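You operate a simulated robot arm through the tools that you are given. There is no shell and no other tool.

You run a simulated two-armed robot. Do the job below in one go: nothing can be reset, and whatever is moved stays where it is left.

TASK
Press the pale and the pink dough ball flat on the biscuit tray.
Fine: move both to the tray first; put the biscuit press back; leave the third ball. Set down upright: biscuit press.

It is judged by the outcome, as a careful person would: the job done as asked, and still so three seconds after it is handed in. It fails if anything else is knocked over, pushed out of place, dropped, spilled or broken.

THE ROBOT
Two 7-joint arms with fingered hands on one trunk that stands fixed in place. Base frame: the origin is at the foot of the trunk, x ahead of it, y to its left, z up; the work surface is at about z = 920. Lengths are in mm, angles in degrees, forces in N, time in s.
The left shoulder is at [70, 139, 1108], the right one opposite. With the tool pointing down near the work surface each hand reaches from about 460 to 840 mm from the base axis, measured 20 degrees to its own side. Payload 3.9 kg a hand.
The tool frame of a hand sits at the grasp point between the pads (the TCP): z along the fingers, y along the line on which they close. The tips reach 29 mm beyond it. The gripper opens to 100 mm; its body begins 34 mm behind the TCP. The gripper is a hand of 5 fingers: y runs from the thumb to the fingers, the wrist lies at [-15, -105, -177] in the tool frame, and closing takes about 1.5 s.
Orientation is told as [roll, pitch, yaw] about the base's x, y, z axes, in that order, counted from this pose: with the fingers straight down and the wrist toward the robot, the tool's x, y and z point along [0, 1, 0], [1, 0, 0] and [0, 0, -1] of the base frame.

THE INTERFACE
- The arms move only by the tool arm_command. It takes "left_deltas", "right_deltas" or both (then of equal length, played together; a hand with none holds still); each is a list of rows, each a list of 3 entries, a list of its own where there are three numbers: the shift along the tool's x, y, z in mm, then the turn, a rotation vector about the tool's x, y, z in rad, then the closure in counts, from 0 (fully open) to 255 (shut). In form: [[[dx, dy, dz], [rx, ry, rz], gripper], ...]. A call has 1 to 20 rows; each row shifts and turns the commanded pose from where the row before left it, along the tool's axes as they then stand. A row lasts 0.2 s, in which the tool goes at most 50 mm and 8.6 degrees; a call with a longer step from one row to the next is refused whole, and so is a gripper value outside its range. Where a pose cannot be reached the arm comes as near as it can. A force on the tool above 40 N (or 10 N above the force at the start of the call, whichever is more), or a blocked arm, ends the call early, and 0.2 s more pass. The fingers move at their own pace (about 153 mm/s each) and stop on an object; they squeeze with about 23 N. The grip force told is the motor's: it shows also when the fingers shut on nothing. Time passes only in rows, and 0.2 s behind the last, so rows that do not move let the fingers close. The reply holds the time, the measured pose of the TCP, the force on the tool along the base axes, the opening and the grip force, in the units named above and with some noise, with the torque about the TCP (base axes, N m) and any sound that the robot's microphone picked up.
- Cameras (640 x 400 px; columns grow to the right, rows downward): "scene" is now at [129, -16.6, 1423.2]; the picture's right is [-0.11, -0.99, 0.00], its down [-0.66, 0.07, -0.75] and it looks along [0.74, -0.08, -0.67] (base axes); focal length 327 px, centre (320, 200). "left" rides on the left gripper at [-66, -86, -121] in its tool frame; the picture's right is [-0.76, -0.31, 0.58], its down [0.59, -0.70, 0.40] and it looks along [0.28, 0.64, 0.71] (tool axes); focal length 247 px, centre (320, 200). "right" rides on the right gripper at [66, -86, -121] in its tool frame; the picture's right is [-0.76, 0.31, -0.58], its down [-0.59, -0.70, 0.40] and it looks along [-0.28, 0.64, 0.71] (tool axes); focal length 247 px, centre (320, 200). There is no depth. A picture from a camera that has moved, and an enlarged one, comes with that camera's place and axes in the base frame and with its lens. The place of the scene camera against the robot may be out by one fixed shift of up to 12 mm in any direction.
- capture(camera): a new picture of that camera. The clock stands still meanwhile.
- move_column(by): slides the trunk up (or, below 0, down) by that many mm; the arms and the scene camera ride with it, the base frame stays. It gives what a move gives, with no picture.
- grasp_type(shape, hand): the hand has 5 fingers and takes this shape, open, in about a second: jaw (thumb against the fingers, like two jaws); tri (thumb and two fingers); tip (a fingertip pinch); poke (one finger out to press); point (the index stretched); flat (the hand flat); cup (the hand cupped); fist (a fist). The gripper value then closes the fingers along that shape, each until it touches; the sizes above hold for jaw. It gives what a move gives, with no picture.
- head_to(pan, tilt): turns the head with the scene camera to pan (to the left, within 86 degrees either way) and tilt (down, from -29 to 69), counted from straight ahead of the robot. It gives what a move gives.
- zoom(camera, box): a new picture of the part [left, top, right, bottom] of that camera's present view, enlarged. The clock stands still meanwhile.
- sign_off(): hands the job in; it is judged then, once.

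Places have to be worked out from the pictures, the camera data and where the tool is seen. Open the grippers and draw the arms clear of the work before you hand the job in, unless the task says otherwise.

The tools are called after ">>>" as name(argument=value, ...) on one line, values as JSON. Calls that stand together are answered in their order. arm_command: Moves the arms, as the interface text tells. Its arguments: {"type":"object","properties":{"left_deltas":{"type":"array","items":{"type":"array"}},"right_deltas":{"type":"array","items":{"type":"array"}}},"required":[]} The other tools are called the same way: move_column (by) moves the trunk up or down; grasp_type (shape, hand) gives the hand a shape; head_to (pan, tilt) turns the head that bears the scene camera; capture (camera) takes a picture; zoom (camera, box) takes an enlarged picture of a part of a camera's view; sign_off () hands the job in.

At the start:

```text
time_s: 0.0
left_ee_pos: [404.4, 150.2, 1189.9]
left_tool_rot: [0.0, 0.0, 0.0]
left_contact_force: [0.1, 0.7, 0.3]
left_wrist_torque: [-0.03, 0.01, 0.0]
left_opening: 99.9
left_grasp_force: 0.1
left_shape: jaw
right_ee_pos: [407.8, -141.3, 1208.8]
right_tool_rot: [0.0, 0.0, 0.1]
right_contact_force: [0.2, -0.4, 0.5]
right_wrist_torque: [-0.01, 0.0, 0.01]
right_opening: 100.0
right_grasp_force: 0.0
right_shape: jaw
trunk travel left (down, up): [-750.0, 90.0]
head pan, tilt (commanded): [-6.3, 41.7]
```

scene: 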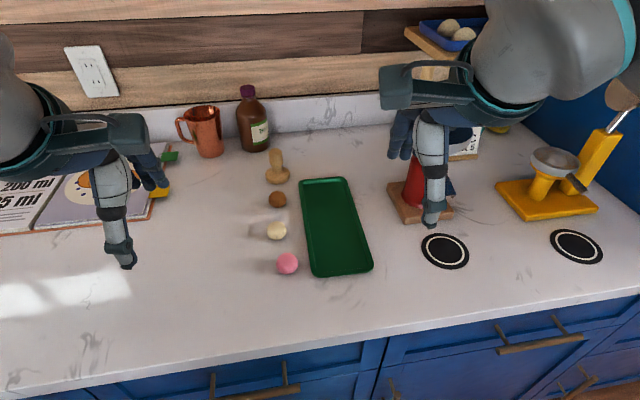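
right: 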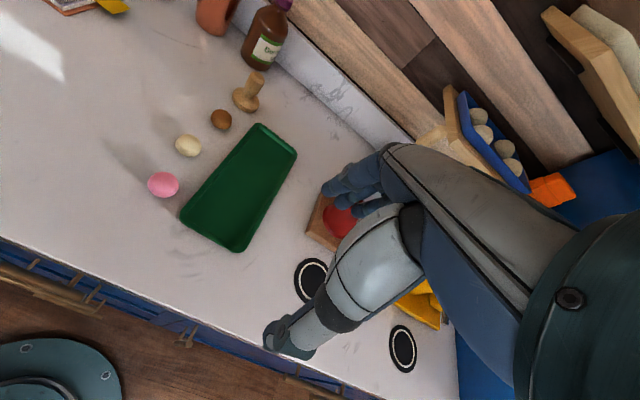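
left: 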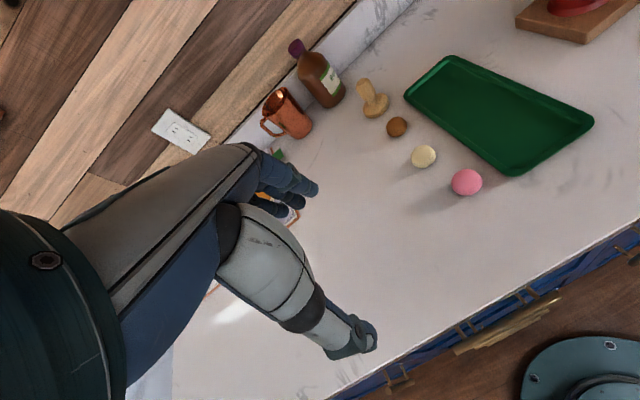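

I'll look closely at the balls, the press and the tray before moving anything.

>>> zoom(camera="scene", box=[230, 130, 390, 290])

>>> zoom(camera="left", box=[330, 30, 610, 205])

>>> zoom(camera="right", box=[120, 50, 360, 270])

```text
2.50 times, centred on (310, 210) of scene
camera zoom: at [129.0, -16.6, 1423.2], right [-0.11, -0.99, 0.0], down [-0.66, 0.07, -0.75], along [0.74, -0.08, -0.67], focal length 817 px, centre (345, 175)
```

zoom: 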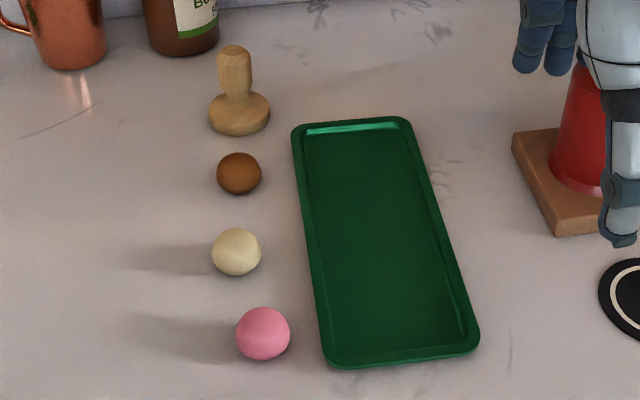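

```text
2.29 times, centred on (470, 118) of left
camera zoom: at [318.2, 85.0, 1310.2], right [-0.31, -0.76, -0.58], down [-0.7, 0.59, -0.4], along [0.64, 0.28, -0.71], focal length 564 px, centre (-23, 389)
```

zoom: 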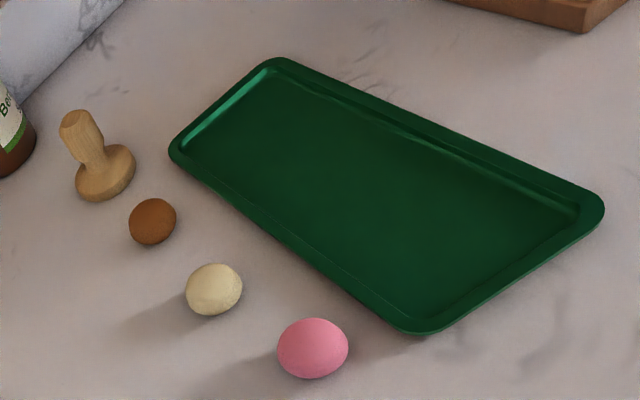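

```text
1.82 times, centred on (240, 160) of right
camera zoom: at [321.8, -76.6, 1329.6], right [0.31, -0.76, 0.58], down [-0.7, -0.59, -0.4], along [0.64, -0.28, -0.71], focal length 449 px, centre (466, 273)
```

zoom: 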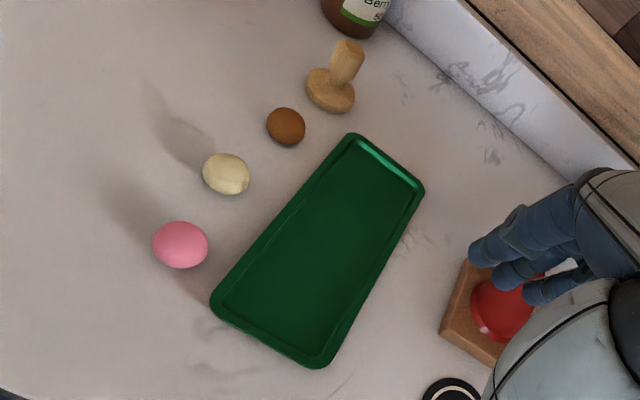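

Estimates from the hand cameras are pink at about [503, 10], pale [586, 28], brown [681, 25] and press [782, 22]. The tray spans roughly x 478–752, y −146 to −34. I'll bring the right hand high above the pink ball and look from closer in.

>>> arm_command(right_deltas=[[[25, 16, 20], [0, 0, 0], 0], [[25, 16, 20], [0, 0, 0], 0], [[25, 16, 20], [0, 0, 0], 0], [[25, 16, 20], [0, 0, 0], 0], [[25, 16, 20], [0, 0, 0], 0], [[26, 15, 20], [0, 0, 0], 0], [[0, 0, 0], [0, 0, 0], 0]])

```text
time_s: 1.6
left_ee_pos: [405.5, 149.6, 1188.9]
left_tool_rot: [0.0, 0.0, 0.1]
left_contact_force: [0.0, 0.5, 0.0]
left_wrist_torque: [-0.02, 0.0, 0.0]
left_opening: 99.8
left_grasp_force: 0.1
left_shape: jaw
right_ee_pos: [502.6, 8.3, 1089.5]
right_tool_rot: [0.0, 0.0, 0.1]
right_contact_force: [0.8, -0.2, -0.4]
right_wrist_torque: [0.01, -0.03, -0.01]
right_opening: 99.9
right_grasp_force: 0.0
right_shape: jaw
trunk travel left (down, up): [-750.0, 90.0]
head pan, tilt (commanded): [-6.3, 41.7]
```

The right hand is now at [502.6, 8.3, 1089.5], above the pink ball. I'll take pictures to check its alignment.

>>> capture(camera="right")

>>> capture(camera="left")

>>> capture(camera="scene")

```text
taken
camera right: at [416.4, 74.4, 1210.3], right [0.31, -0.76, 0.58], down [-0.7, -0.59, -0.4], along [0.64, -0.28, -0.71], focal length 247 px, centre (320, 200)
```

right: 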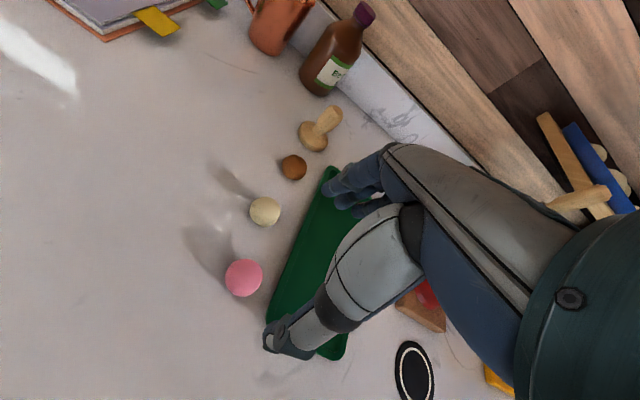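

```text
taken
camera left: at [317.6, 84.1, 1310.5], right [-0.31, -0.76, -0.58], down [-0.7, 0.59, -0.4], along [0.64, 0.28, -0.71], focal length 247 px, centre (320, 200)
```

left: 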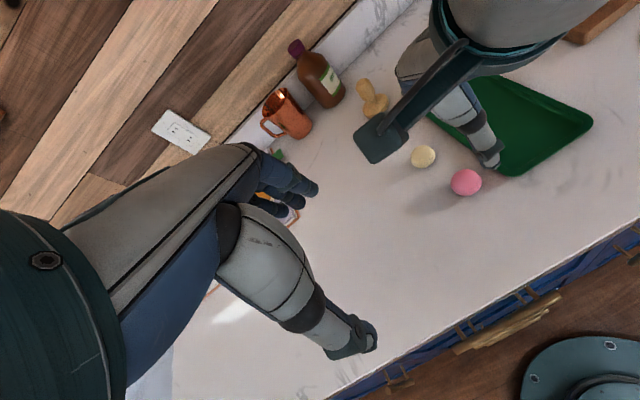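

```text
taken
camera scene: at [128.3, -17.6, 1423.3], right [-0.11, -0.99, 0.0], down [-0.66, 0.07, -0.75], along [0.74, -0.08, -0.66], focal length 327 px, centre (320, 200)
```

scene: 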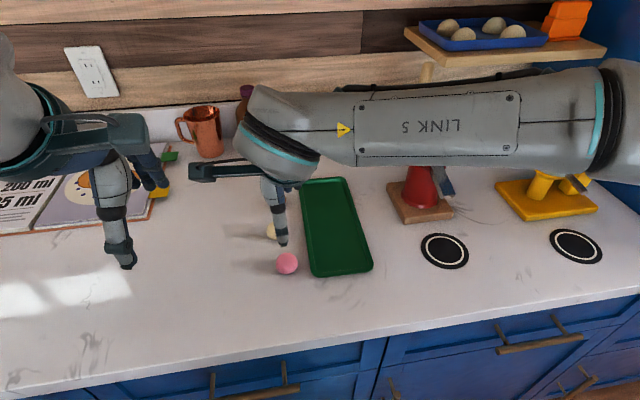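

The pink ball reads at about [502.5, 10], so the hand is almost directly over it. I'll narrow the jaw to about 65 mm to stay clear of the pale ball and come down partway.

>>> arm_command(right_deltas=[[[1, 0, 25], [0, 0, 0], 90], [[1, 0, 25], [0, 0, 0], 90], [[0, 0, 25], [0, 0, 0], 90], [[0, 0, 14], [0, 0, 0], 90], [[0, 0, 0], [0, 0, 0], 90]])

>>> capture(camera="right")

>>> zoom(camera="left", box=[340, 60, 580, 220])

>>> zoom(camera="scene", box=[200, 170, 360, 290])

```text
time_s: 2.8
left_ee_pos: [405.0, 151.0, 1189.6]
left_tool_rot: [0.0, 0.0, 0.0]
left_contact_force: [0.0, -0.4, -0.1]
left_wrist_torque: [0.0, 0.02, 0.0]
left_opening: 99.9
left_grasp_force: 0.0
left_shape: jaw
right_ee_pos: [503.9, 9.5, 998.5]
right_tool_rot: [-0.1, 0.0, 0.1]
right_contact_force: [-0.4, 1.1, -0.7]
right_wrist_torque: [-0.04, 0.03, 0.0]
right_opening: 64.9
right_grasp_force: 0.1
right_shape: jaw
trunk travel left (down, up): [-750.0, 90.0]
head pan, tilt (commanded): [-6.3, 41.7]
```

```text
taken
camera right: at [416.0, 76.7, 1120.4], right [0.31, -0.76, 0.58], down [-0.7, -0.59, -0.4], along [0.64, -0.28, -0.71], focal length 247 px, centre (320, 200)
```

right: 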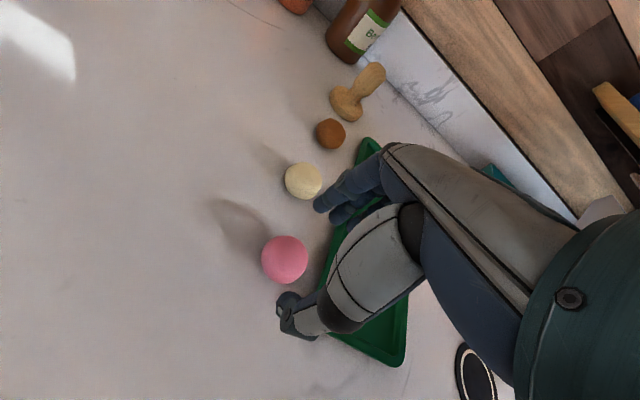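

```text
2.50 times, centred on (460, 140) of left
camera zoom: at [318.1, 85.0, 1310.3], right [-0.31, -0.76, -0.58], down [-0.7, 0.59, -0.4], along [0.64, 0.28, -0.71], focal length 617 px, centre (-30, 350)
```

zoom: 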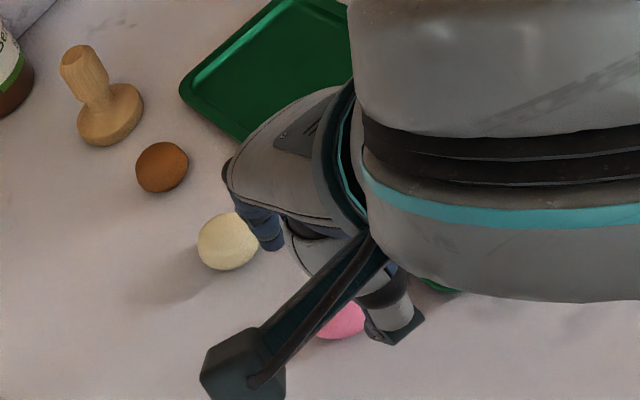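

```text
3.33 times, centred on (280, 230) of scene
camera zoom: at [128.8, -16.7, 1423.2], right [-0.11, -0.99, 0.0], down [-0.66, 0.07, -0.75], along [0.74, -0.08, -0.67], focal length 1090 px, centre (453, 100)
```

zoom: 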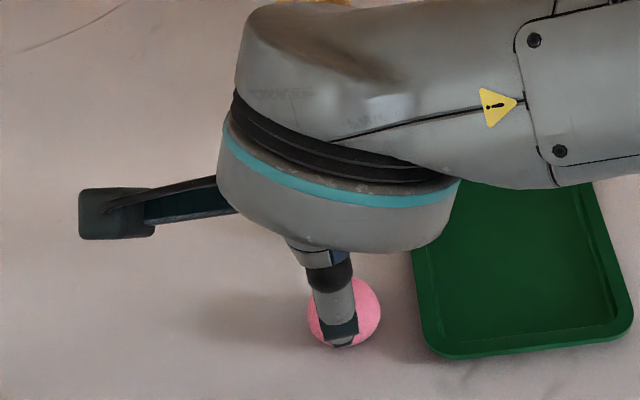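

The jaw is at 65 mm opening, with the ball between thumb and fingers and clearance to the pale ball. I'll descend to a TCP height of about 955.

>>> arm_command(right_deltas=[[[0, -1, 15], [0, 0, 0], 90], [[0, 0, 15], [0, 0, 0], 90], [[0, 0, 8], [0, 0, 0], 90], [[0, 0, 6], [0, 0, 0], 90], [[0, 0, 0], [0, 0, 0], 90]])

>>> capture(camera="right")

>>> zoom(camera="scene", box=[200, 170, 360, 290])

```text
time_s: 4.0
left_ee_pos: [404.8, 152.2, 1189.0]
left_tool_rot: [0.0, 0.0, 0.0]
left_contact_force: [-0.2, -0.5, 0.0]
left_wrist_torque: [0.0, 0.0, -0.01]
left_opening: 99.9
left_grasp_force: 0.0
left_shape: jaw
right_ee_pos: [501.4, 9.0, 956.4]
right_tool_rot: [0.0, 0.0, 0.0]
right_contact_force: [0.2, 0.5, -0.1]
right_wrist_torque: [0.0, -0.04, 0.03]
right_opening: 65.3
right_grasp_force: 0.1
right_shape: jaw
trunk travel left (down, up): [-750.0, 90.0]
head pan, tilt (commanded): [-6.3, 41.7]
```

```text
taken
camera right: at [415.3, 76.3, 1076.4], right [0.31, -0.76, 0.58], down [-0.7, -0.59, -0.4], along [0.64, -0.28, -0.71], focal length 247 px, centre (320, 200)
```

right: 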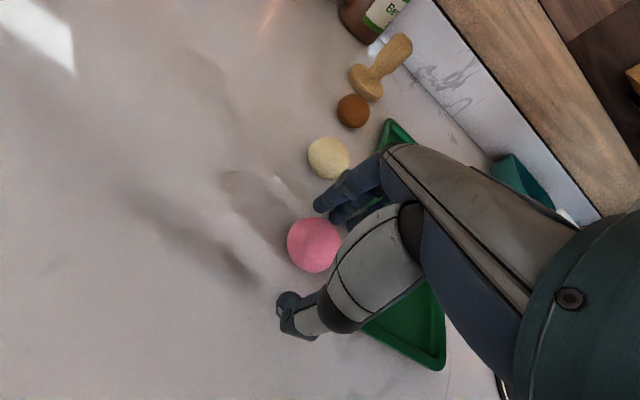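

```text
3.33 times, centred on (280, 230) of scene
camera zoom: at [128.9, -16.7, 1423.2], right [-0.11, -0.99, 0.0], down [-0.66, 0.07, -0.75], along [0.74, -0.08, -0.67], focal length 1090 px, centre (453, 100)
```

zoom: 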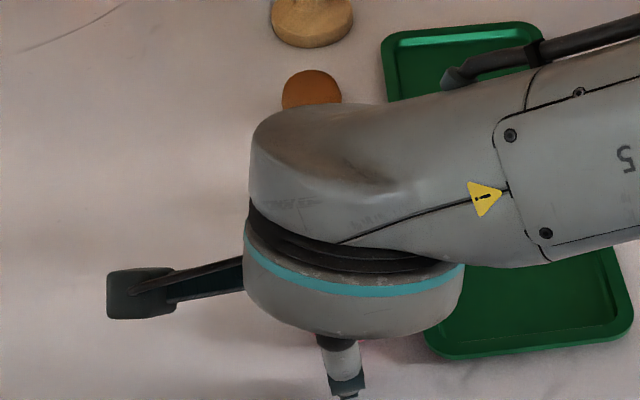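

The ball sits well inside the jaw, about 2–3 mm toward +y of the tool axis. I'll nudge across and close gently to roughly ball width.

>>> arm_command(right_deltas=[[[2, 0, 2], [0, 0, 0], 100], [[0, 0, 0], [0, 0, 0], 120], [[0, 0, 0], [0, 0, 0], 135], [[0, 0, 0], [0, 0, 0], 145], [[0, 0, 0], [0, 0, 0], 152], [[0, 0, 0], [0, 0, 0], 152], [[0, 0, 0], [0, 0, 0], 152]])

>>> capture(camera="right")

```text
time_s: 5.6
left_ee_pos: [406.5, 150.7, 1189.8]
left_tool_rot: [0.1, 0.1, 0.0]
left_contact_force: [-0.4, -0.1, 0.3]
left_wrist_torque: [-0.03, 0.01, -0.01]
left_opening: 99.8
left_grasp_force: 0.1
left_shape: jaw
right_ee_pos: [501.3, 12.2, 954.0]
right_tool_rot: [-0.1, -0.1, 0.0]
right_contact_force: [-1.1, -1.6, -0.4]
right_wrist_torque: [0.0, -0.03, -0.01]
right_opening: 40.9
right_grasp_force: 0.0
right_shape: jaw
trunk travel left (down, up): [-750.0, 90.0]
head pan, tilt (commanded): [-6.3, 41.7]
```

```text
taken
camera right: at [415.6, 78.4, 1074.5], right [0.31, -0.76, 0.58], down [-0.7, -0.59, -0.4], along [0.64, -0.28, -0.71], focal length 247 px, centre (320, 200)
```

right: 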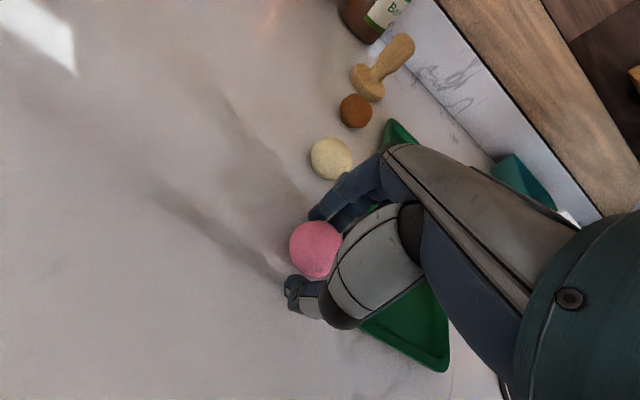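

The opening is 40.9 mm with no grip force yet, and the ball hasn't moved. I'll close further in small steps.

>>> arm_command(right_deltas=[[[0, 0, 0], [0, 0, 0], 157], [[0, 0, 0], [0, 0, 0], 161], [[0, 0, 0], [0, 0, 0], 165], [[0, 0, 0], [0, 0, 0], 165]])

```text
time_s: 6.6
left_ee_pos: [405.0, 151.8, 1189.3]
left_tool_rot: [0.0, 0.0, 0.0]
left_contact_force: [0.4, 0.4, 1.4]
left_wrist_torque: [-0.02, 0.0, 0.02]
left_opening: 99.8
left_grasp_force: 0.1
left_shape: jaw
right_ee_pos: [502.3, 10.8, 953.9]
right_tool_rot: [-0.1, 0.0, 0.0]
right_contact_force: [0.5, 0.5, 0.6]
right_wrist_torque: [-0.01, -0.03, 0.01]
right_opening: 36.6
right_grasp_force: 0.1
right_shape: jaw
trunk travel left (down, up): [-750.0, 90.0]
head pan, tilt (commanded): [-6.3, 41.7]
```

The opening is 36.6 mm, slightly above the commanded value, so contact may just be starting. I'll keep closing a bit.

>>> arm_command(right_deltas=[[[0, 0, 0], [0, 0, 0], 170], [[0, 0, 0], [0, 0, 0], 175], [[0, 0, 0], [0, 0, 0], 180], [[0, 0, 0], [0, 0, 0], 180]])

>>> capture(camera="right")

```text
time_s: 7.6
left_ee_pos: [407.1, 151.3, 1188.1]
left_tool_rot: [-0.1, 0.0, 0.0]
left_contact_force: [-0.3, 0.6, 0.2]
left_wrist_torque: [-0.04, 0.01, -0.02]
left_opening: 99.9
left_grasp_force: 0.0
left_shape: jaw
right_ee_pos: [502.1, 12.5, 954.3]
right_tool_rot: [0.0, 0.0, 0.0]
right_contact_force: [0.1, 0.3, 0.3]
right_wrist_torque: [-0.03, 0.03, 0.02]
right_opening: 32.9
right_grasp_force: 23.0
right_shape: jaw
trunk travel left (down, up): [-750.0, 90.0]
head pan, tilt (commanded): [-6.3, 41.7]
```

```text
taken
camera right: at [415.6, 78.4, 1074.4], right [0.31, -0.76, 0.58], down [-0.7, -0.59, -0.4], along [0.64, -0.28, -0.71], focal length 247 px, centre (320, 200)
```

right: 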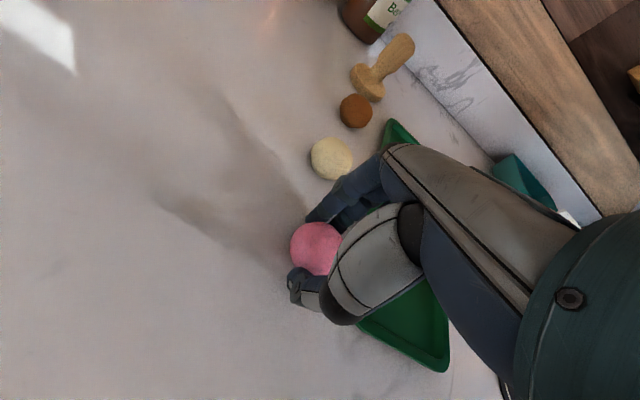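

The pink ball is held at 32.9 mm opening and 23 N. I'll lift it straight up.

>>> arm_command(right_deltas=[[[0, 0, -8], [0, 0, 0], 180], [[0, 0, -15], [0, 0, 0], 180], [[0, 0, -20], [0, 0, 0], 180], [[0, 0, -20], [0, 0, 0], 180], [[0, 0, -10], [0, 0, 0], 180], [[0, 0, 0], [0, 0, 0], 180]])

>>> capture(camera="right")

>>> zoom(camera="left", box=[340, 60, 580, 220])

```text
time_s: 9.0
left_ee_pos: [406.0, 150.9, 1189.6]
left_tool_rot: [0.0, 0.0, -0.1]
left_contact_force: [0.0, -1.1, -0.5]
left_wrist_torque: [0.01, -0.03, -0.01]
left_opening: 100.3
left_grasp_force: 0.0
left_shape: jaw
right_ee_pos: [501.1, 12.2, 1027.5]
right_tool_rot: [0.0, 0.0, -0.1]
right_contact_force: [0.5, -0.5, -0.1]
right_wrist_torque: [-0.02, 0.01, 0.0]
right_opening: 32.7
right_grasp_force: 23.0
right_shape: jaw
trunk travel left (down, up): [-750.0, 90.0]
head pan, tilt (commanded): [-6.3, 41.7]
```

```text
taken
camera right: at [415.8, 78.5, 1148.1], right [0.31, -0.76, 0.58], down [-0.7, -0.59, -0.4], along [0.64, -0.28, -0.71], focal length 247 px, centre (320, 200)
```

right: 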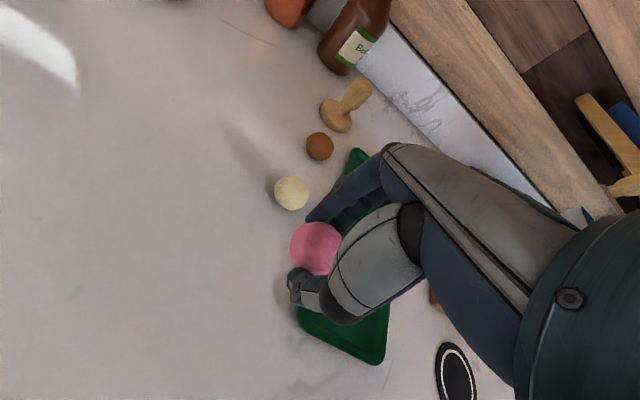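

```text
2.50 times, centred on (460, 140) of left
camera zoom: at [318.4, 85.0, 1310.1], right [-0.31, -0.76, -0.58], down [-0.7, 0.59, -0.4], along [0.64, 0.28, -0.71], focal length 617 px, centre (-30, 350)
```

zoom: 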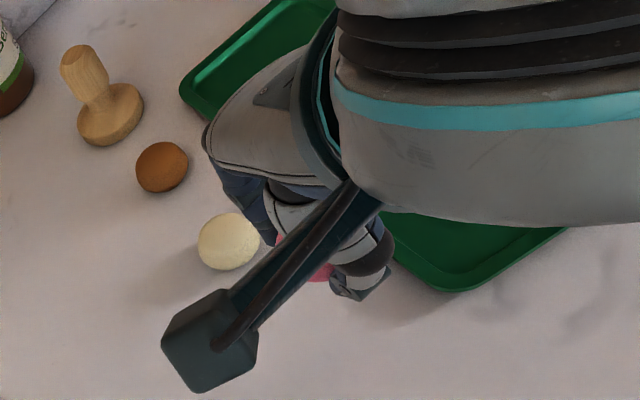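

The ball lifted cleanly. I'll carry it over the tray's near half, to about [560, −92].

>>> arm_command(right_deltas=[[[-20, 5, 0], [0, 0, 0], 180], [[-25, 14, 0], [0, 0, 0], 180], [[-25, 16, 0], [0, 0, 0], 180], [[-20, 14, 0], [0, 0, 0], 180], [[-14, 9, 0], [0, 0, 0], 180], [[0, 0, 20], [0, 0, 0], 180], [[0, 0, 0], [0, 0, 0], 180]])

>>> capture(camera="right")

>>> capture(camera="left")

>>> capture(camera="scene")

```text
time_s: 10.6
left_ee_pos: [404.5, 151.8, 1190.3]
left_tool_rot: [0.0, 0.0, 0.0]
left_contact_force: [0.1, -0.7, 0.1]
left_wrist_torque: [-0.01, 0.02, 0.05]
left_opening: 99.7
left_grasp_force: 0.0
left_shape: jaw
right_ee_pos: [560.1, -92.0, 1006.0]
right_tool_rot: [-0.1, -0.1, 0.1]
right_contact_force: [-0.5, -0.3, -1.6]
right_wrist_torque: [0.01, -0.03, 0.01]
right_opening: 32.8
right_grasp_force: 23.0
right_shape: jaw
trunk travel left (down, up): [-750.0, 90.0]
head pan, tilt (commanded): [-6.3, 41.7]
```

```text
taken
camera right: at [474.1, -25.9, 1127.3], right [0.31, -0.76, 0.58], down [-0.7, -0.59, -0.4], along [0.64, -0.28, -0.71], focal length 247 px, centre (320, 200)
```

right: 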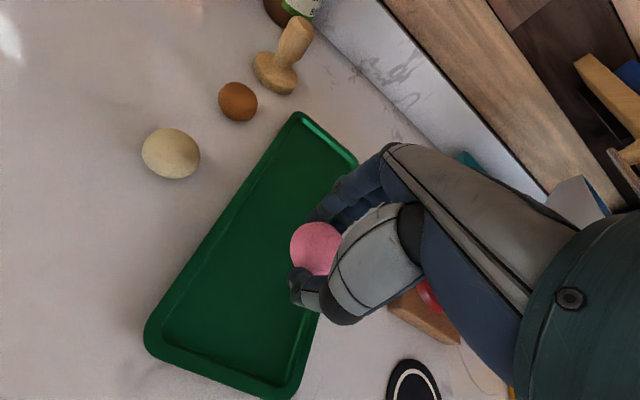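

```text
taken
camera left: at [318.0, 85.0, 1310.3], right [-0.31, -0.76, -0.58], down [-0.7, 0.59, -0.4], along [0.64, 0.28, -0.71], focal length 247 px, centre (320, 200)
```

left: 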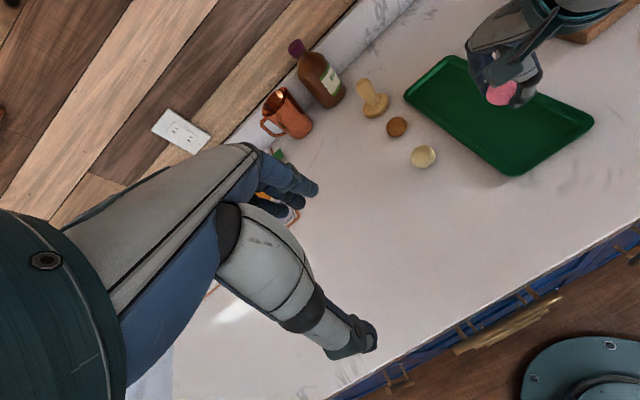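

```text
taken
camera scene: at [128.7, -16.7, 1423.3], right [-0.11, -0.99, 0.0], down [-0.66, 0.07, -0.75], along [0.74, -0.08, -0.67], focal length 327 px, centre (320, 200)
```

scene: 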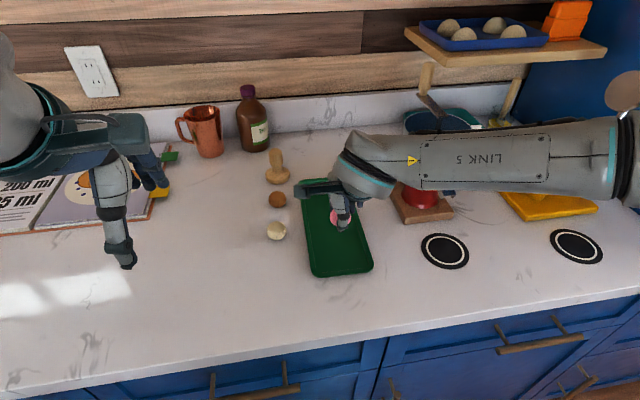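

The ball is over the tray. Before lowering, I'll check how tall the red item on the right is compared with the forearm.

>>> zoom(camera="scene", box=[280, 100, 640, 290])

>>> zoom(camera="right", box=[140, 90, 480, 400])

```text
1.78 times, centred on (460, 195) of scene
camera zoom: at [128.7, -16.7, 1423.3], right [-0.11, -0.99, 0.0], down [-0.66, 0.07, -0.75], along [0.74, -0.08, -0.67], focal length 581 px, centre (71, 209)
```

zoom: 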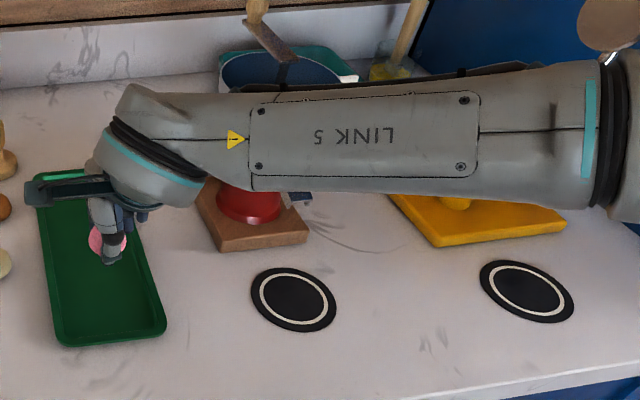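

```text
1.29 times, centred on (310, 245) of right
camera zoom: at [474.1, -25.9, 1127.3], right [0.31, -0.76, 0.58], down [-0.7, -0.59, -0.4], along [0.64, -0.28, -0.71], focal length 319 px, centre (333, 142)
```

zoom: 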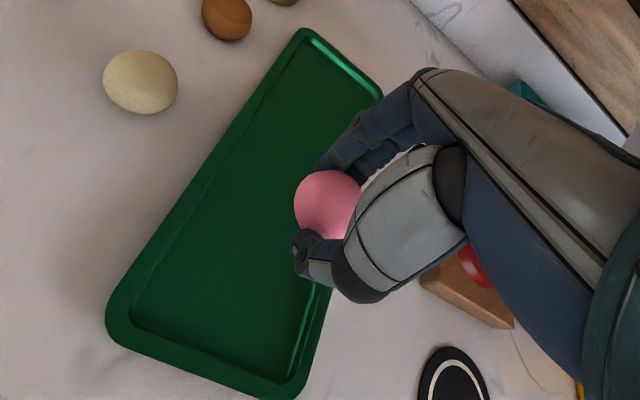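

The red item stands beyond the forearm (x≈645 against the forearm at x≈455), so lowering here is safe. I'll lower the pink ball toward the tray floor in decreasing steps.

>>> arm_command(right_deltas=[[[0, 0, 15], [0, 0, 0], 180], [[0, 0, 15], [0, 0, 0], 180], [[0, 0, 8], [0, 0, 0], 180], [[0, 0, 4], [0, 0, 0], 180], [[0, 0, 2], [0, 0, 0], 180], [[0, 0, 0], [0, 0, 0], 180]])

>>> capture(camera="right")

>>> zoom(camera="left", box=[390, 30, 610, 190])

```text
time_s: 12.0
left_ee_pos: [406.0, 151.4, 1189.9]
left_tool_rot: [0.0, 0.0, -0.1]
left_contact_force: [-0.4, -0.4, 0.2]
left_wrist_torque: [0.0, -0.02, -0.02]
left_opening: 99.9
left_grasp_force: 0.1
left_shape: jaw
right_ee_pos: [560.2, -91.8, 963.0]
right_tool_rot: [0.0, -0.1, 0.0]
right_contact_force: [0.4, 0.1, -1.2]
right_wrist_torque: [0.04, 0.01, 0.04]
right_opening: 32.7
right_grasp_force: 22.3
right_shape: jaw
trunk travel left (down, up): [-750.0, 90.0]
head pan, tilt (commanded): [-6.3, 41.7]
```

```text
taken
camera right: at [473.4, -25.6, 1083.5], right [0.31, -0.76, 0.58], down [-0.7, -0.59, -0.4], along [0.64, -0.28, -0.71], focal length 247 px, centre (320, 200)
```

right: 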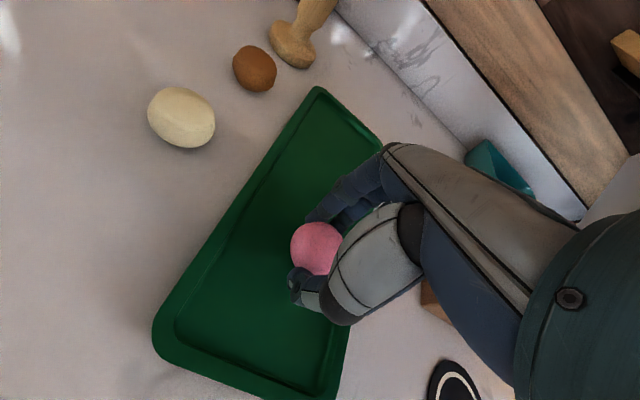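

```text
2.50 times, centred on (500, 110) of left
camera zoom: at [318.3, 85.0, 1310.2], right [-0.31, -0.76, -0.58], down [-0.7, 0.59, -0.4], along [0.64, 0.28, -0.71], focal length 617 px, centre (-130, 425)
```

zoom: 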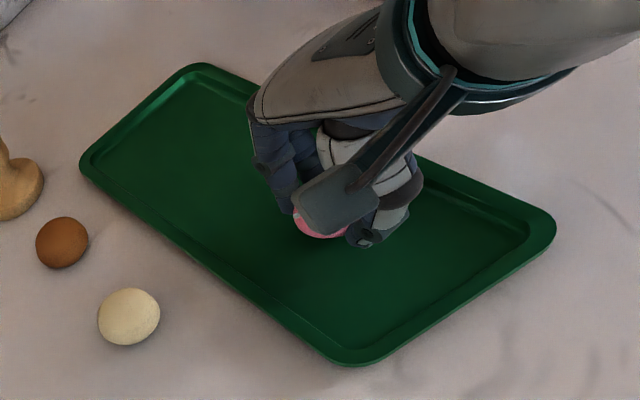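

At z = 963 there's still no contact force, so I'll go on in 2 mm steps to about 958.

>>> arm_command(right_deltas=[[[0, 0, 2], [0, 0, 0], 180], [[0, 0, 0], [0, 0, 0], 180], [[0, 0, 2], [0, 0, 0], 180], [[0, 0, 0], [0, 0, 0], 180]])

```text
time_s: 13.0
left_ee_pos: [404.4, 150.9, 1188.4]
left_tool_rot: [-0.1, 0.0, 0.0]
left_contact_force: [0.2, 0.3, -0.1]
left_wrist_torque: [-0.02, 0.02, -0.01]
left_opening: 99.8
left_grasp_force: 0.0
left_shape: jaw
right_ee_pos: [560.0, -90.7, 957.9]
right_tool_rot: [0.0, 0.0, 0.0]
right_contact_force: [-0.5, 0.1, -0.5]
right_wrist_torque: [0.03, 0.0, -0.01]
right_opening: 32.6
right_grasp_force: 23.0
right_shape: jaw
trunk travel left (down, up): [-750.0, 90.0]
head pan, tilt (commanded): [-6.3, 41.7]
```

No contact yet at about 958.8 commanded. Continuing with 1.5 mm steps.

>>> arm_command(right_deltas=[[[0, 0, 1.5], [0, 0, 0], 180], [[0, 0, 0], [0, 0, 0], 180], [[0, 0, 0], [0, 0, 0], 180]])

```text
time_s: 13.8
left_ee_pos: [405.6, 151.5, 1189.2]
left_tool_rot: [0.1, 0.0, 0.0]
left_contact_force: [0.5, 0.6, 0.3]
left_wrist_torque: [0.0, 0.05, -0.03]
left_opening: 100.0
left_grasp_force: 0.0
left_shape: jaw
right_ee_pos: [559.5, -92.3, 958.5]
right_tool_rot: [0.0, 0.0, 0.0]
right_contact_force: [-0.4, 0.3, -0.6]
right_wrist_torque: [-0.01, 0.01, -0.01]
right_opening: 32.5
right_grasp_force: 23.0
right_shape: jaw
trunk travel left (down, up): [-750.0, 90.0]
head pan, tilt (commanded): [-6.3, 41.7]
```

Still no contact, so one more small step down.

>>> arm_command(right_deltas=[[[0, 0, 1.5], [0, 0, 0], 180], [[0, 0, 0], [0, 0, 0], 180], [[0, 0, 0], [0, 0, 0], 180]])

```text
time_s: 14.6
left_ee_pos: [404.9, 152.0, 1188.9]
left_tool_rot: [0.0, -0.1, 0.0]
left_contact_force: [-0.8, -0.4, 0.6]
left_wrist_torque: [0.01, -0.02, 0.04]
left_opening: 99.9
left_grasp_force: 0.3
left_shape: jaw
right_ee_pos: [560.0, -91.0, 956.1]
right_tool_rot: [0.0, 0.0, 0.1]
right_contact_force: [0.7, -1.0, 3.8]
right_wrist_torque: [0.02, -0.01, -0.05]
right_opening: 33.3
right_grasp_force: 22.7
right_shape: jaw
trunk travel left (down, up): [-750.0, 90.0]
head pan, tilt (commanded): [-6.3, 41.7]
```

There's now 3.8 N upward, so the ball rests on the tray floor. I'll open slowly.

>>> arm_command(right_deltas=[[[0, 0, 0], [0, 0, 0], 172], [[0, 0, 0], [0, 0, 0], 164], [[0, 0, 0], [0, 0, 0], 155], [[0, 0, 0], [0, 0, 0], 140], [[0, 0, 0], [0, 0, 0], 120], [[0, 0, 0], [0, 0, 0], 100], [[0, 0, 0], [0, 0, 0], 90], [[0, 0, 0], [0, 0, 0], 90]])

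>>> capture(camera="right")

```text
time_s: 16.4
left_ee_pos: [405.5, 150.1, 1189.8]
left_tool_rot: [0.1, 0.0, 0.0]
left_contact_force: [-0.4, 0.3, -0.6]
left_wrist_torque: [0.03, -0.02, 0.01]
left_opening: 99.7
left_grasp_force: 0.1
left_shape: jaw
right_ee_pos: [560.9, -91.1, 955.5]
right_tool_rot: [0.1, 0.0, 0.1]
right_contact_force: [-0.4, 0.1, -1.2]
right_wrist_torque: [0.0, 0.01, 0.02]
right_opening: 64.4
right_grasp_force: 0.1
right_shape: jaw
trunk travel left (down, up): [-750.0, 90.0]
head pan, tilt (commanded): [-6.3, 41.7]
```

```text
taken
camera right: at [473.6, -25.5, 1076.5], right [0.31, -0.76, 0.58], down [-0.7, -0.59, -0.4], along [0.64, -0.28, -0.71], focal length 247 px, centre (320, 200)
```

right: 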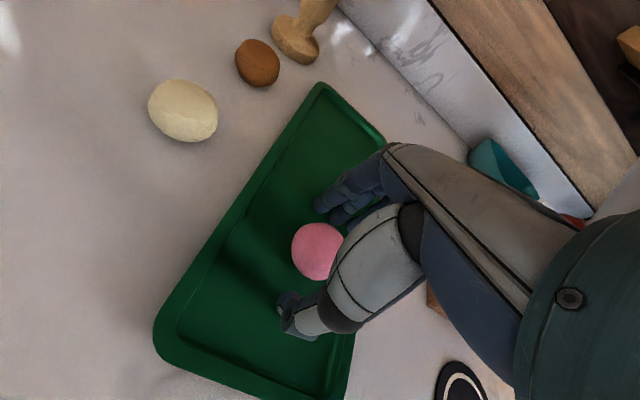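

The pink ball rests in the tray and is free of the fingers. I'll lift straight up, then retreat toward the start pose to clear the view.

>>> arm_command(right_deltas=[[[0, 0, -10], [0, 0, 0], 90], [[0, 0, -20], [0, 0, 0], 90], [[0, 0, -35], [0, 0, 0], 90], [[0, 0, -45], [0, 0, 0], 90], [[0, -20, -45], [0, 0, 0], 60], [[-15, -35, -30], [0, 0, 0], 0], [[-20, -40, -20], [0, 0, 0], 0], [[-20, -40, -20], [0, 0, 0], 0], [[0, -10, -20], [0, 0, 0], 0], [[0, 0, 0], [0, 0, 0], 0]])

>>> capture(camera="scene")

>>> capture(camera="left")

>>> capture(camera="right")

```text
time_s: 18.6
left_ee_pos: [404.4, 150.2, 1189.4]
left_tool_rot: [0.0, -0.1, 0.0]
left_contact_force: [0.1, -0.3, 0.6]
left_wrist_torque: [0.0, 0.02, 0.0]
left_opening: 99.6
left_grasp_force: 0.1
left_shape: jaw
right_ee_pos: [414.3, -146.8, 1201.4]
right_tool_rot: [0.0, -0.1, -0.1]
right_contact_force: [-0.1, -0.6, -0.3]
right_wrist_torque: [-0.02, -0.02, 0.02]
right_opening: 99.9
right_grasp_force: 0.1
right_shape: jaw
trunk travel left (down, up): [-750.0, 90.0]
head pan, tilt (commanded): [-6.3, 41.7]
```

```text
taken
camera scene: at [128.9, -16.8, 1423.2], right [-0.11, -0.99, 0.0], down [-0.66, 0.07, -0.75], along [0.74, -0.08, -0.67], focal length 327 px, centre (320, 200)
```

scene: 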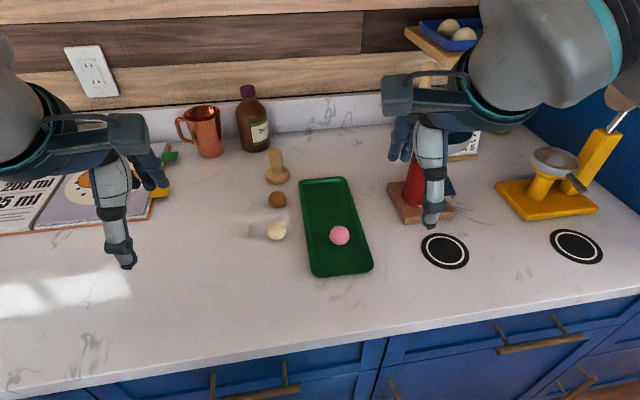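

```text
taken
camera left: at [318.2, 84.9, 1310.2], right [-0.31, -0.76, -0.58], down [-0.7, 0.59, -0.4], along [0.64, 0.28, -0.71], focal length 247 px, centre (320, 200)
```

left: 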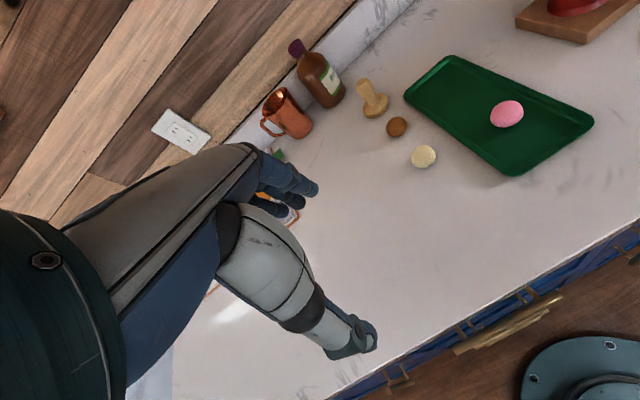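

```text
taken
camera right: at [328.2, -80.7, 1321.7], right [0.31, -0.76, 0.58], down [-0.7, -0.59, -0.4], along [0.64, -0.28, -0.71], focal length 247 px, centre (320, 200)
```

right: 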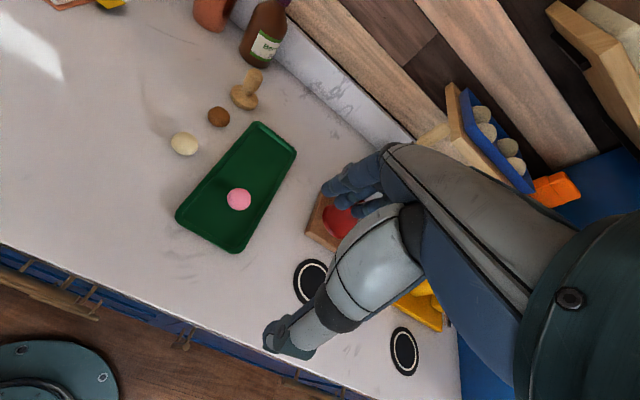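

The pink ball sits at about [557, −92] in the tray. The left arm is safer for the rest because its forearm stays clear of the red item, so I'll move the right arm slightly away and bring the left hand above the pale ball.

>>> arm_command(left_deltas=[[[0, 0, 0], [0, 0, 0], 0], [[-20, 30, 21], [0, 0, 0], 30], [[-20, 30, 21], [0, 0, 0], 60], [[-20, 30, 21], [0, 0, 0], 90], [[-20, 30, 21], [0, 0, 0], 90], [[-20, 31, 22], [0, 0, 0], 90], [[-22, 31, 23], [0, 0, 0], 90], [[0, 0, 30], [0, 0, 0], 90], [[0, 0, 30], [0, 0, 0], 90], [[0, 0, 0], [0, 0, 0], 90]], right_deltas=[[[-20, -5, 0], [0, 0, 0], 0], [[-20, -5, 0], [0, 0, 0], 0], [[-20, -5, 0], [0, 0, 0], 0], [[-10, 0, 0], [0, 0, 0], 0], [[0, 0, 0], [0, 0, 0], 0], [[0, 0, 0], [0, 0, 0], 0], [[0, 0, 0], [0, 0, 0], 0], [[0, 0, 0], [0, 0, 0], 0], [[0, 0, 0], [0, 0, 0], 0], [[0, 0, 0], [0, 0, 0], 0]])

>>> capture(camera="left")

>>> capture(camera="scene")

>>> capture(camera="right")

```text
time_s: 20.8
left_ee_pos: [586.5, 29.6, 999.0]
left_tool_rot: [0.0, 0.0, -0.1]
left_contact_force: [-0.3, -1.1, -0.3]
left_wrist_torque: [0.0, 0.04, 0.03]
left_opening: 64.9
left_grasp_force: 0.1
left_shape: jaw
right_ee_pos: [400.9, -216.6, 1199.1]
right_tool_rot: [0.1, 0.0, 0.0]
right_contact_force: [-0.3, -0.7, 1.0]
right_wrist_torque: [-0.02, 0.01, -0.01]
right_opening: 99.8
right_grasp_force: 0.0
right_shape: jaw
trunk travel left (down, up): [-750.0, 90.0]
head pan, tilt (commanded): [-6.3, 41.7]
```

```text
taken
camera left: at [500.6, -37.2, 1120.5], right [-0.31, -0.76, -0.58], down [-0.7, 0.59, -0.4], along [0.64, 0.28, -0.71], focal length 247 px, centre (320, 200)
```

left: 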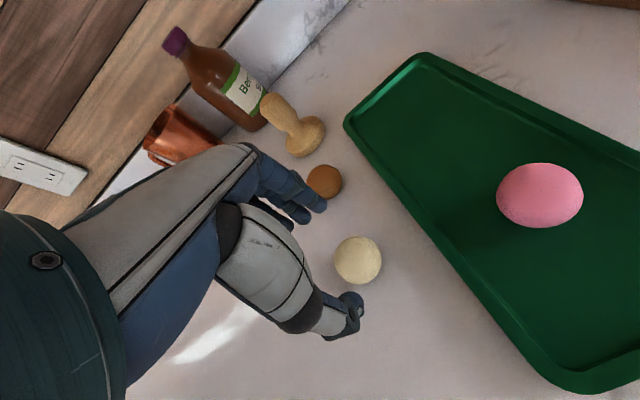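

```text
taken
camera scene: at [128.8, -16.8, 1423.2], right [-0.11, -0.99, 0.0], down [-0.66, 0.07, -0.75], along [0.74, -0.08, -0.67], focal length 327 px, centre (320, 200)
```

scene: 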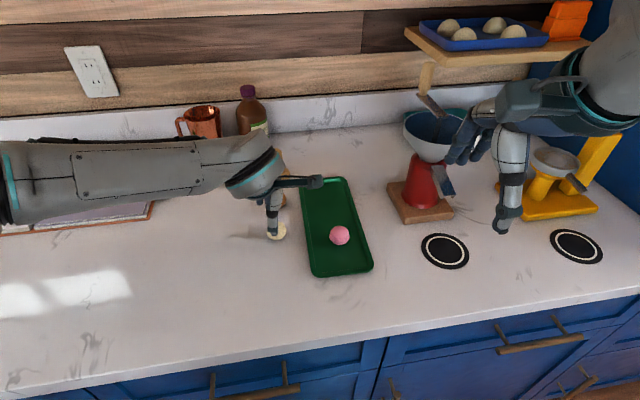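

```text
taken
camera right: at [313.6, -150.5, 1321.2], right [0.31, -0.76, 0.58], down [-0.7, -0.59, -0.4], along [0.64, -0.28, -0.71], focal length 247 px, centre (320, 200)
```

right: 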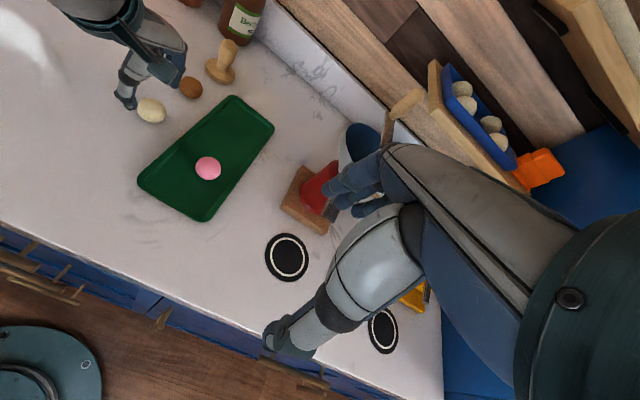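

The pale ball reads about [586, 26] and the hand is centred within 2–3 mm, with a clear gap to the brown ball. I'll shift −2.5 mm in y and descend.

>>> arm_command(left_deltas=[[[-2.5, -1, 15], [0, 0, 0], 90], [[0, 0, 15], [0, 0, 0], 90], [[0, 0, 8], [0, 0, 0], 90], [[0, 0, 7], [0, 0, 0], 90], [[0, 0, 0], [0, 0, 0], 90]])

>>> capture(camera="left")

>>> zoom(camera="right", box=[80, 20, 300, 160])

```text
time_s: 22.0
left_ee_pos: [586.5, 28.4, 956.5]
left_tool_rot: [-0.1, 0.0, 0.1]
left_contact_force: [0.2, 0.2, -0.6]
left_wrist_torque: [-0.01, -0.03, 0.02]
left_opening: 64.9
left_grasp_force: 0.0
left_shape: jaw
right_ee_pos: [400.6, -215.6, 1199.9]
right_tool_rot: [0.0, 0.0, 0.0]
right_contact_force: [-0.3, 0.2, 0.4]
right_wrist_torque: [0.03, -0.01, -0.02]
right_opening: 100.2
right_grasp_force: 0.0
right_shape: jaw
trunk travel left (down, up): [-750.0, 90.0]
head pan, tilt (commanded): [-6.3, 41.7]
```

```text
taken
camera left: at [499.5, -39.2, 1076.0], right [-0.31, -0.76, -0.58], down [-0.7, 0.59, -0.4], along [0.64, 0.28, -0.71], focal length 247 px, centre (320, 200)
```

left: 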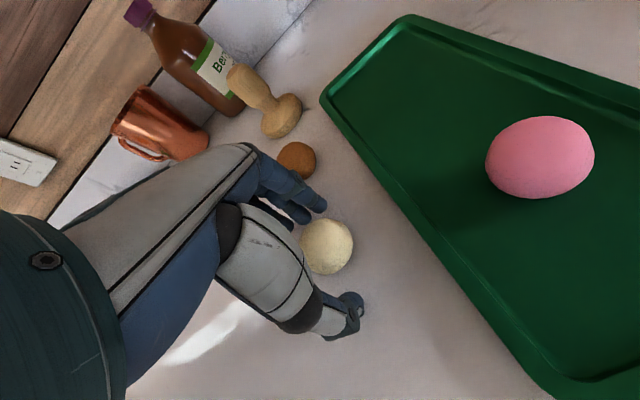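

```text
2.86 times, centred on (190, 90) of right
camera zoom: at [313.7, -150.2, 1321.2], right [0.31, -0.76, 0.58], down [-0.7, -0.59, -0.4], along [0.64, -0.28, -0.71], focal length 706 px, centre (691, 514)
```

zoom: 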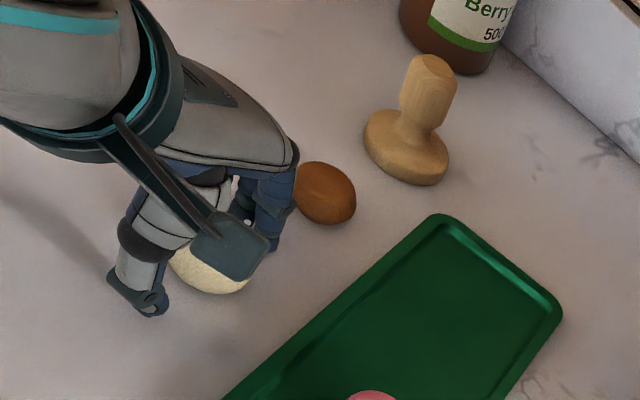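

The alignment mirrors the pink grasp. I'll lower 2 mm and close gently, in the same steps as before.

>>> arm_command(left_deltas=[[[-1, -1, 2], [0, 0, 0], 100], [[0, 0, 0], [0, 0, 0], 120], [[0, 0, 0], [0, 0, 0], 135], [[0, 0, 0], [0, 0, 0], 148], [[0, 0, 0], [0, 0, 0], 156], [[0, 0, 0], [0, 0, 0], 163], [[0, 0, 0], [0, 0, 0], 170], [[0, 0, 0], [0, 0, 0], 176], [[0, 0, 0], [0, 0, 0], 180], [[0, 0, 0], [0, 0, 0], 180]])

>>> capture(camera="left")

```text
time_s: 24.2
left_ee_pos: [585.5, 26.2, 953.9]
left_tool_rot: [0.0, 0.0, 0.0]
left_contact_force: [0.0, -0.5, -0.3]
left_wrist_torque: [0.0, 0.02, 0.0]
left_opening: 33.3
left_grasp_force: 22.8
left_shape: jaw
right_ee_pos: [400.3, -216.5, 1199.9]
right_tool_rot: [0.0, 0.0, 0.0]
right_contact_force: [-0.2, 0.5, 0.4]
right_wrist_torque: [-0.01, -0.03, -0.03]
right_opening: 99.5
right_grasp_force: 0.0
right_shape: jaw
trunk travel left (down, up): [-750.0, 90.0]
head pan, tilt (commanded): [-6.3, 41.7]
```

```text
taken
camera left: at [498.7, -40.3, 1074.1], right [-0.31, -0.76, -0.58], down [-0.7, 0.59, -0.4], along [0.64, 0.28, -0.71], focal length 247 px, centre (320, 200)
```

left: 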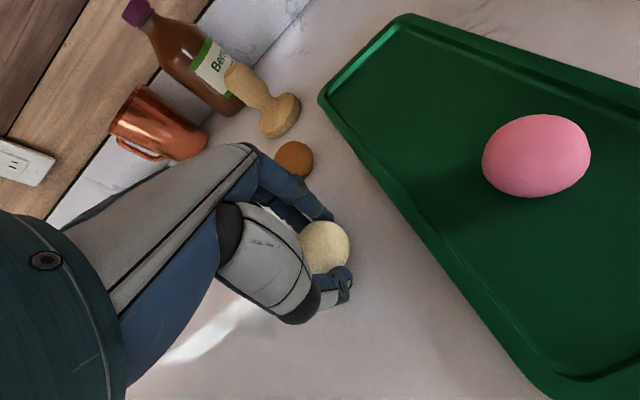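

The pale ball is gripped at 33 mm and 23 N. I'll lift it and carry it to the far half of the tray, at about [675, −90].

>>> arm_command(left_deltas=[[[0, 0, -8], [0, 0, 0], 180], [[0, 0, -15], [0, 0, 0], 180], [[0, 0, -22], [0, 0, 0], 180], [[0, 0, -25], [0, 0, 0], 180], [[-10, 0, -10], [0, 0, 0], 180], [[-25, 10, 0], [0, 0, 0], 180], [[-25, 20, 0], [0, 0, 0], 180], [[-25, 25, 0], [0, 0, 0], 180], [[-20, 22, 0], [0, 0, 0], 180], [[-12, 13, 0], [0, 0, 0], 180], [[0, 0, 0], [0, 0, 0], 180]])

>>> capture(camera="left")

>>> capture(camera="scene")

>>> capture(camera="right")

```text
time_s: 26.6
left_ee_pos: [674.5, -90.9, 1033.1]
left_tool_rot: [0.0, 0.0, 0.0]
left_contact_force: [0.3, -0.4, -0.1]
left_wrist_torque: [0.03, 0.0, 0.01]
left_opening: 33.2
left_grasp_force: 22.8
left_shape: jaw
right_ee_pos: [399.9, -216.2, 1199.7]
right_tool_rot: [0.0, 0.0, 0.0]
right_contact_force: [0.2, -0.8, 0.6]
right_wrist_torque: [0.01, -0.01, -0.03]
right_opening: 99.9
right_grasp_force: 0.1
right_shape: jaw
trunk travel left (down, up): [-750.0, 90.0]
head pan, tilt (commanded): [-6.3, 41.7]
```

```text
taken
camera left: at [588.1, -156.7, 1154.6], right [-0.31, -0.76, -0.58], down [-0.7, 0.59, -0.4], along [0.64, 0.28, -0.71], focal length 247 px, centre (320, 200)
```

left: 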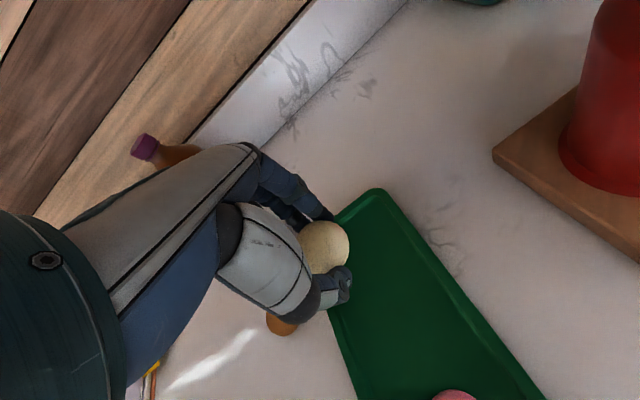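

```text
taken
camera scene: at [128.8, -16.3, 1423.2], right [-0.11, -0.99, 0.0], down [-0.66, 0.07, -0.75], along [0.74, -0.08, -0.67], focal length 327 px, centre (320, 200)
```

scene: 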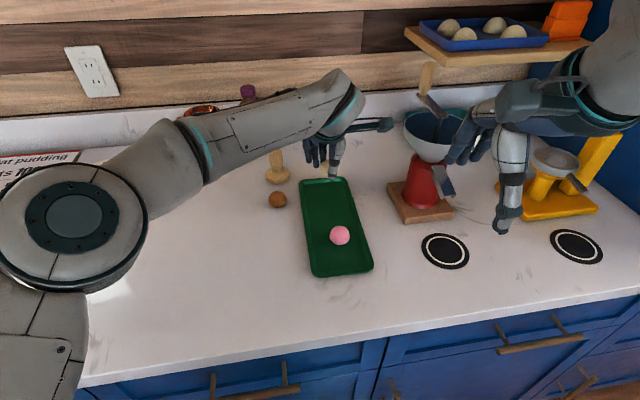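

```text
taken
camera right: at [313.7, -150.0, 1321.2], right [0.31, -0.76, 0.58], down [-0.7, -0.59, -0.4], along [0.64, -0.28, -0.71], focal length 247 px, centre (320, 200)
```

right: 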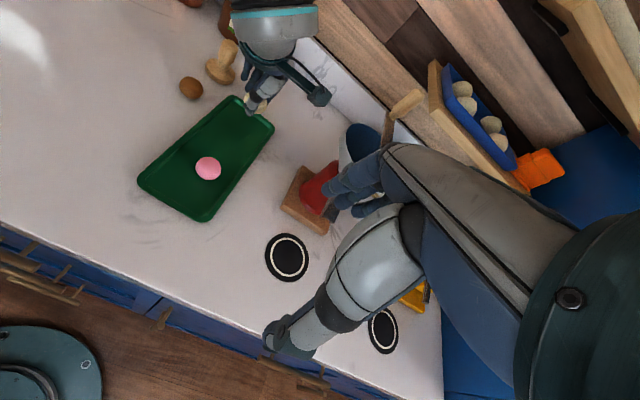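

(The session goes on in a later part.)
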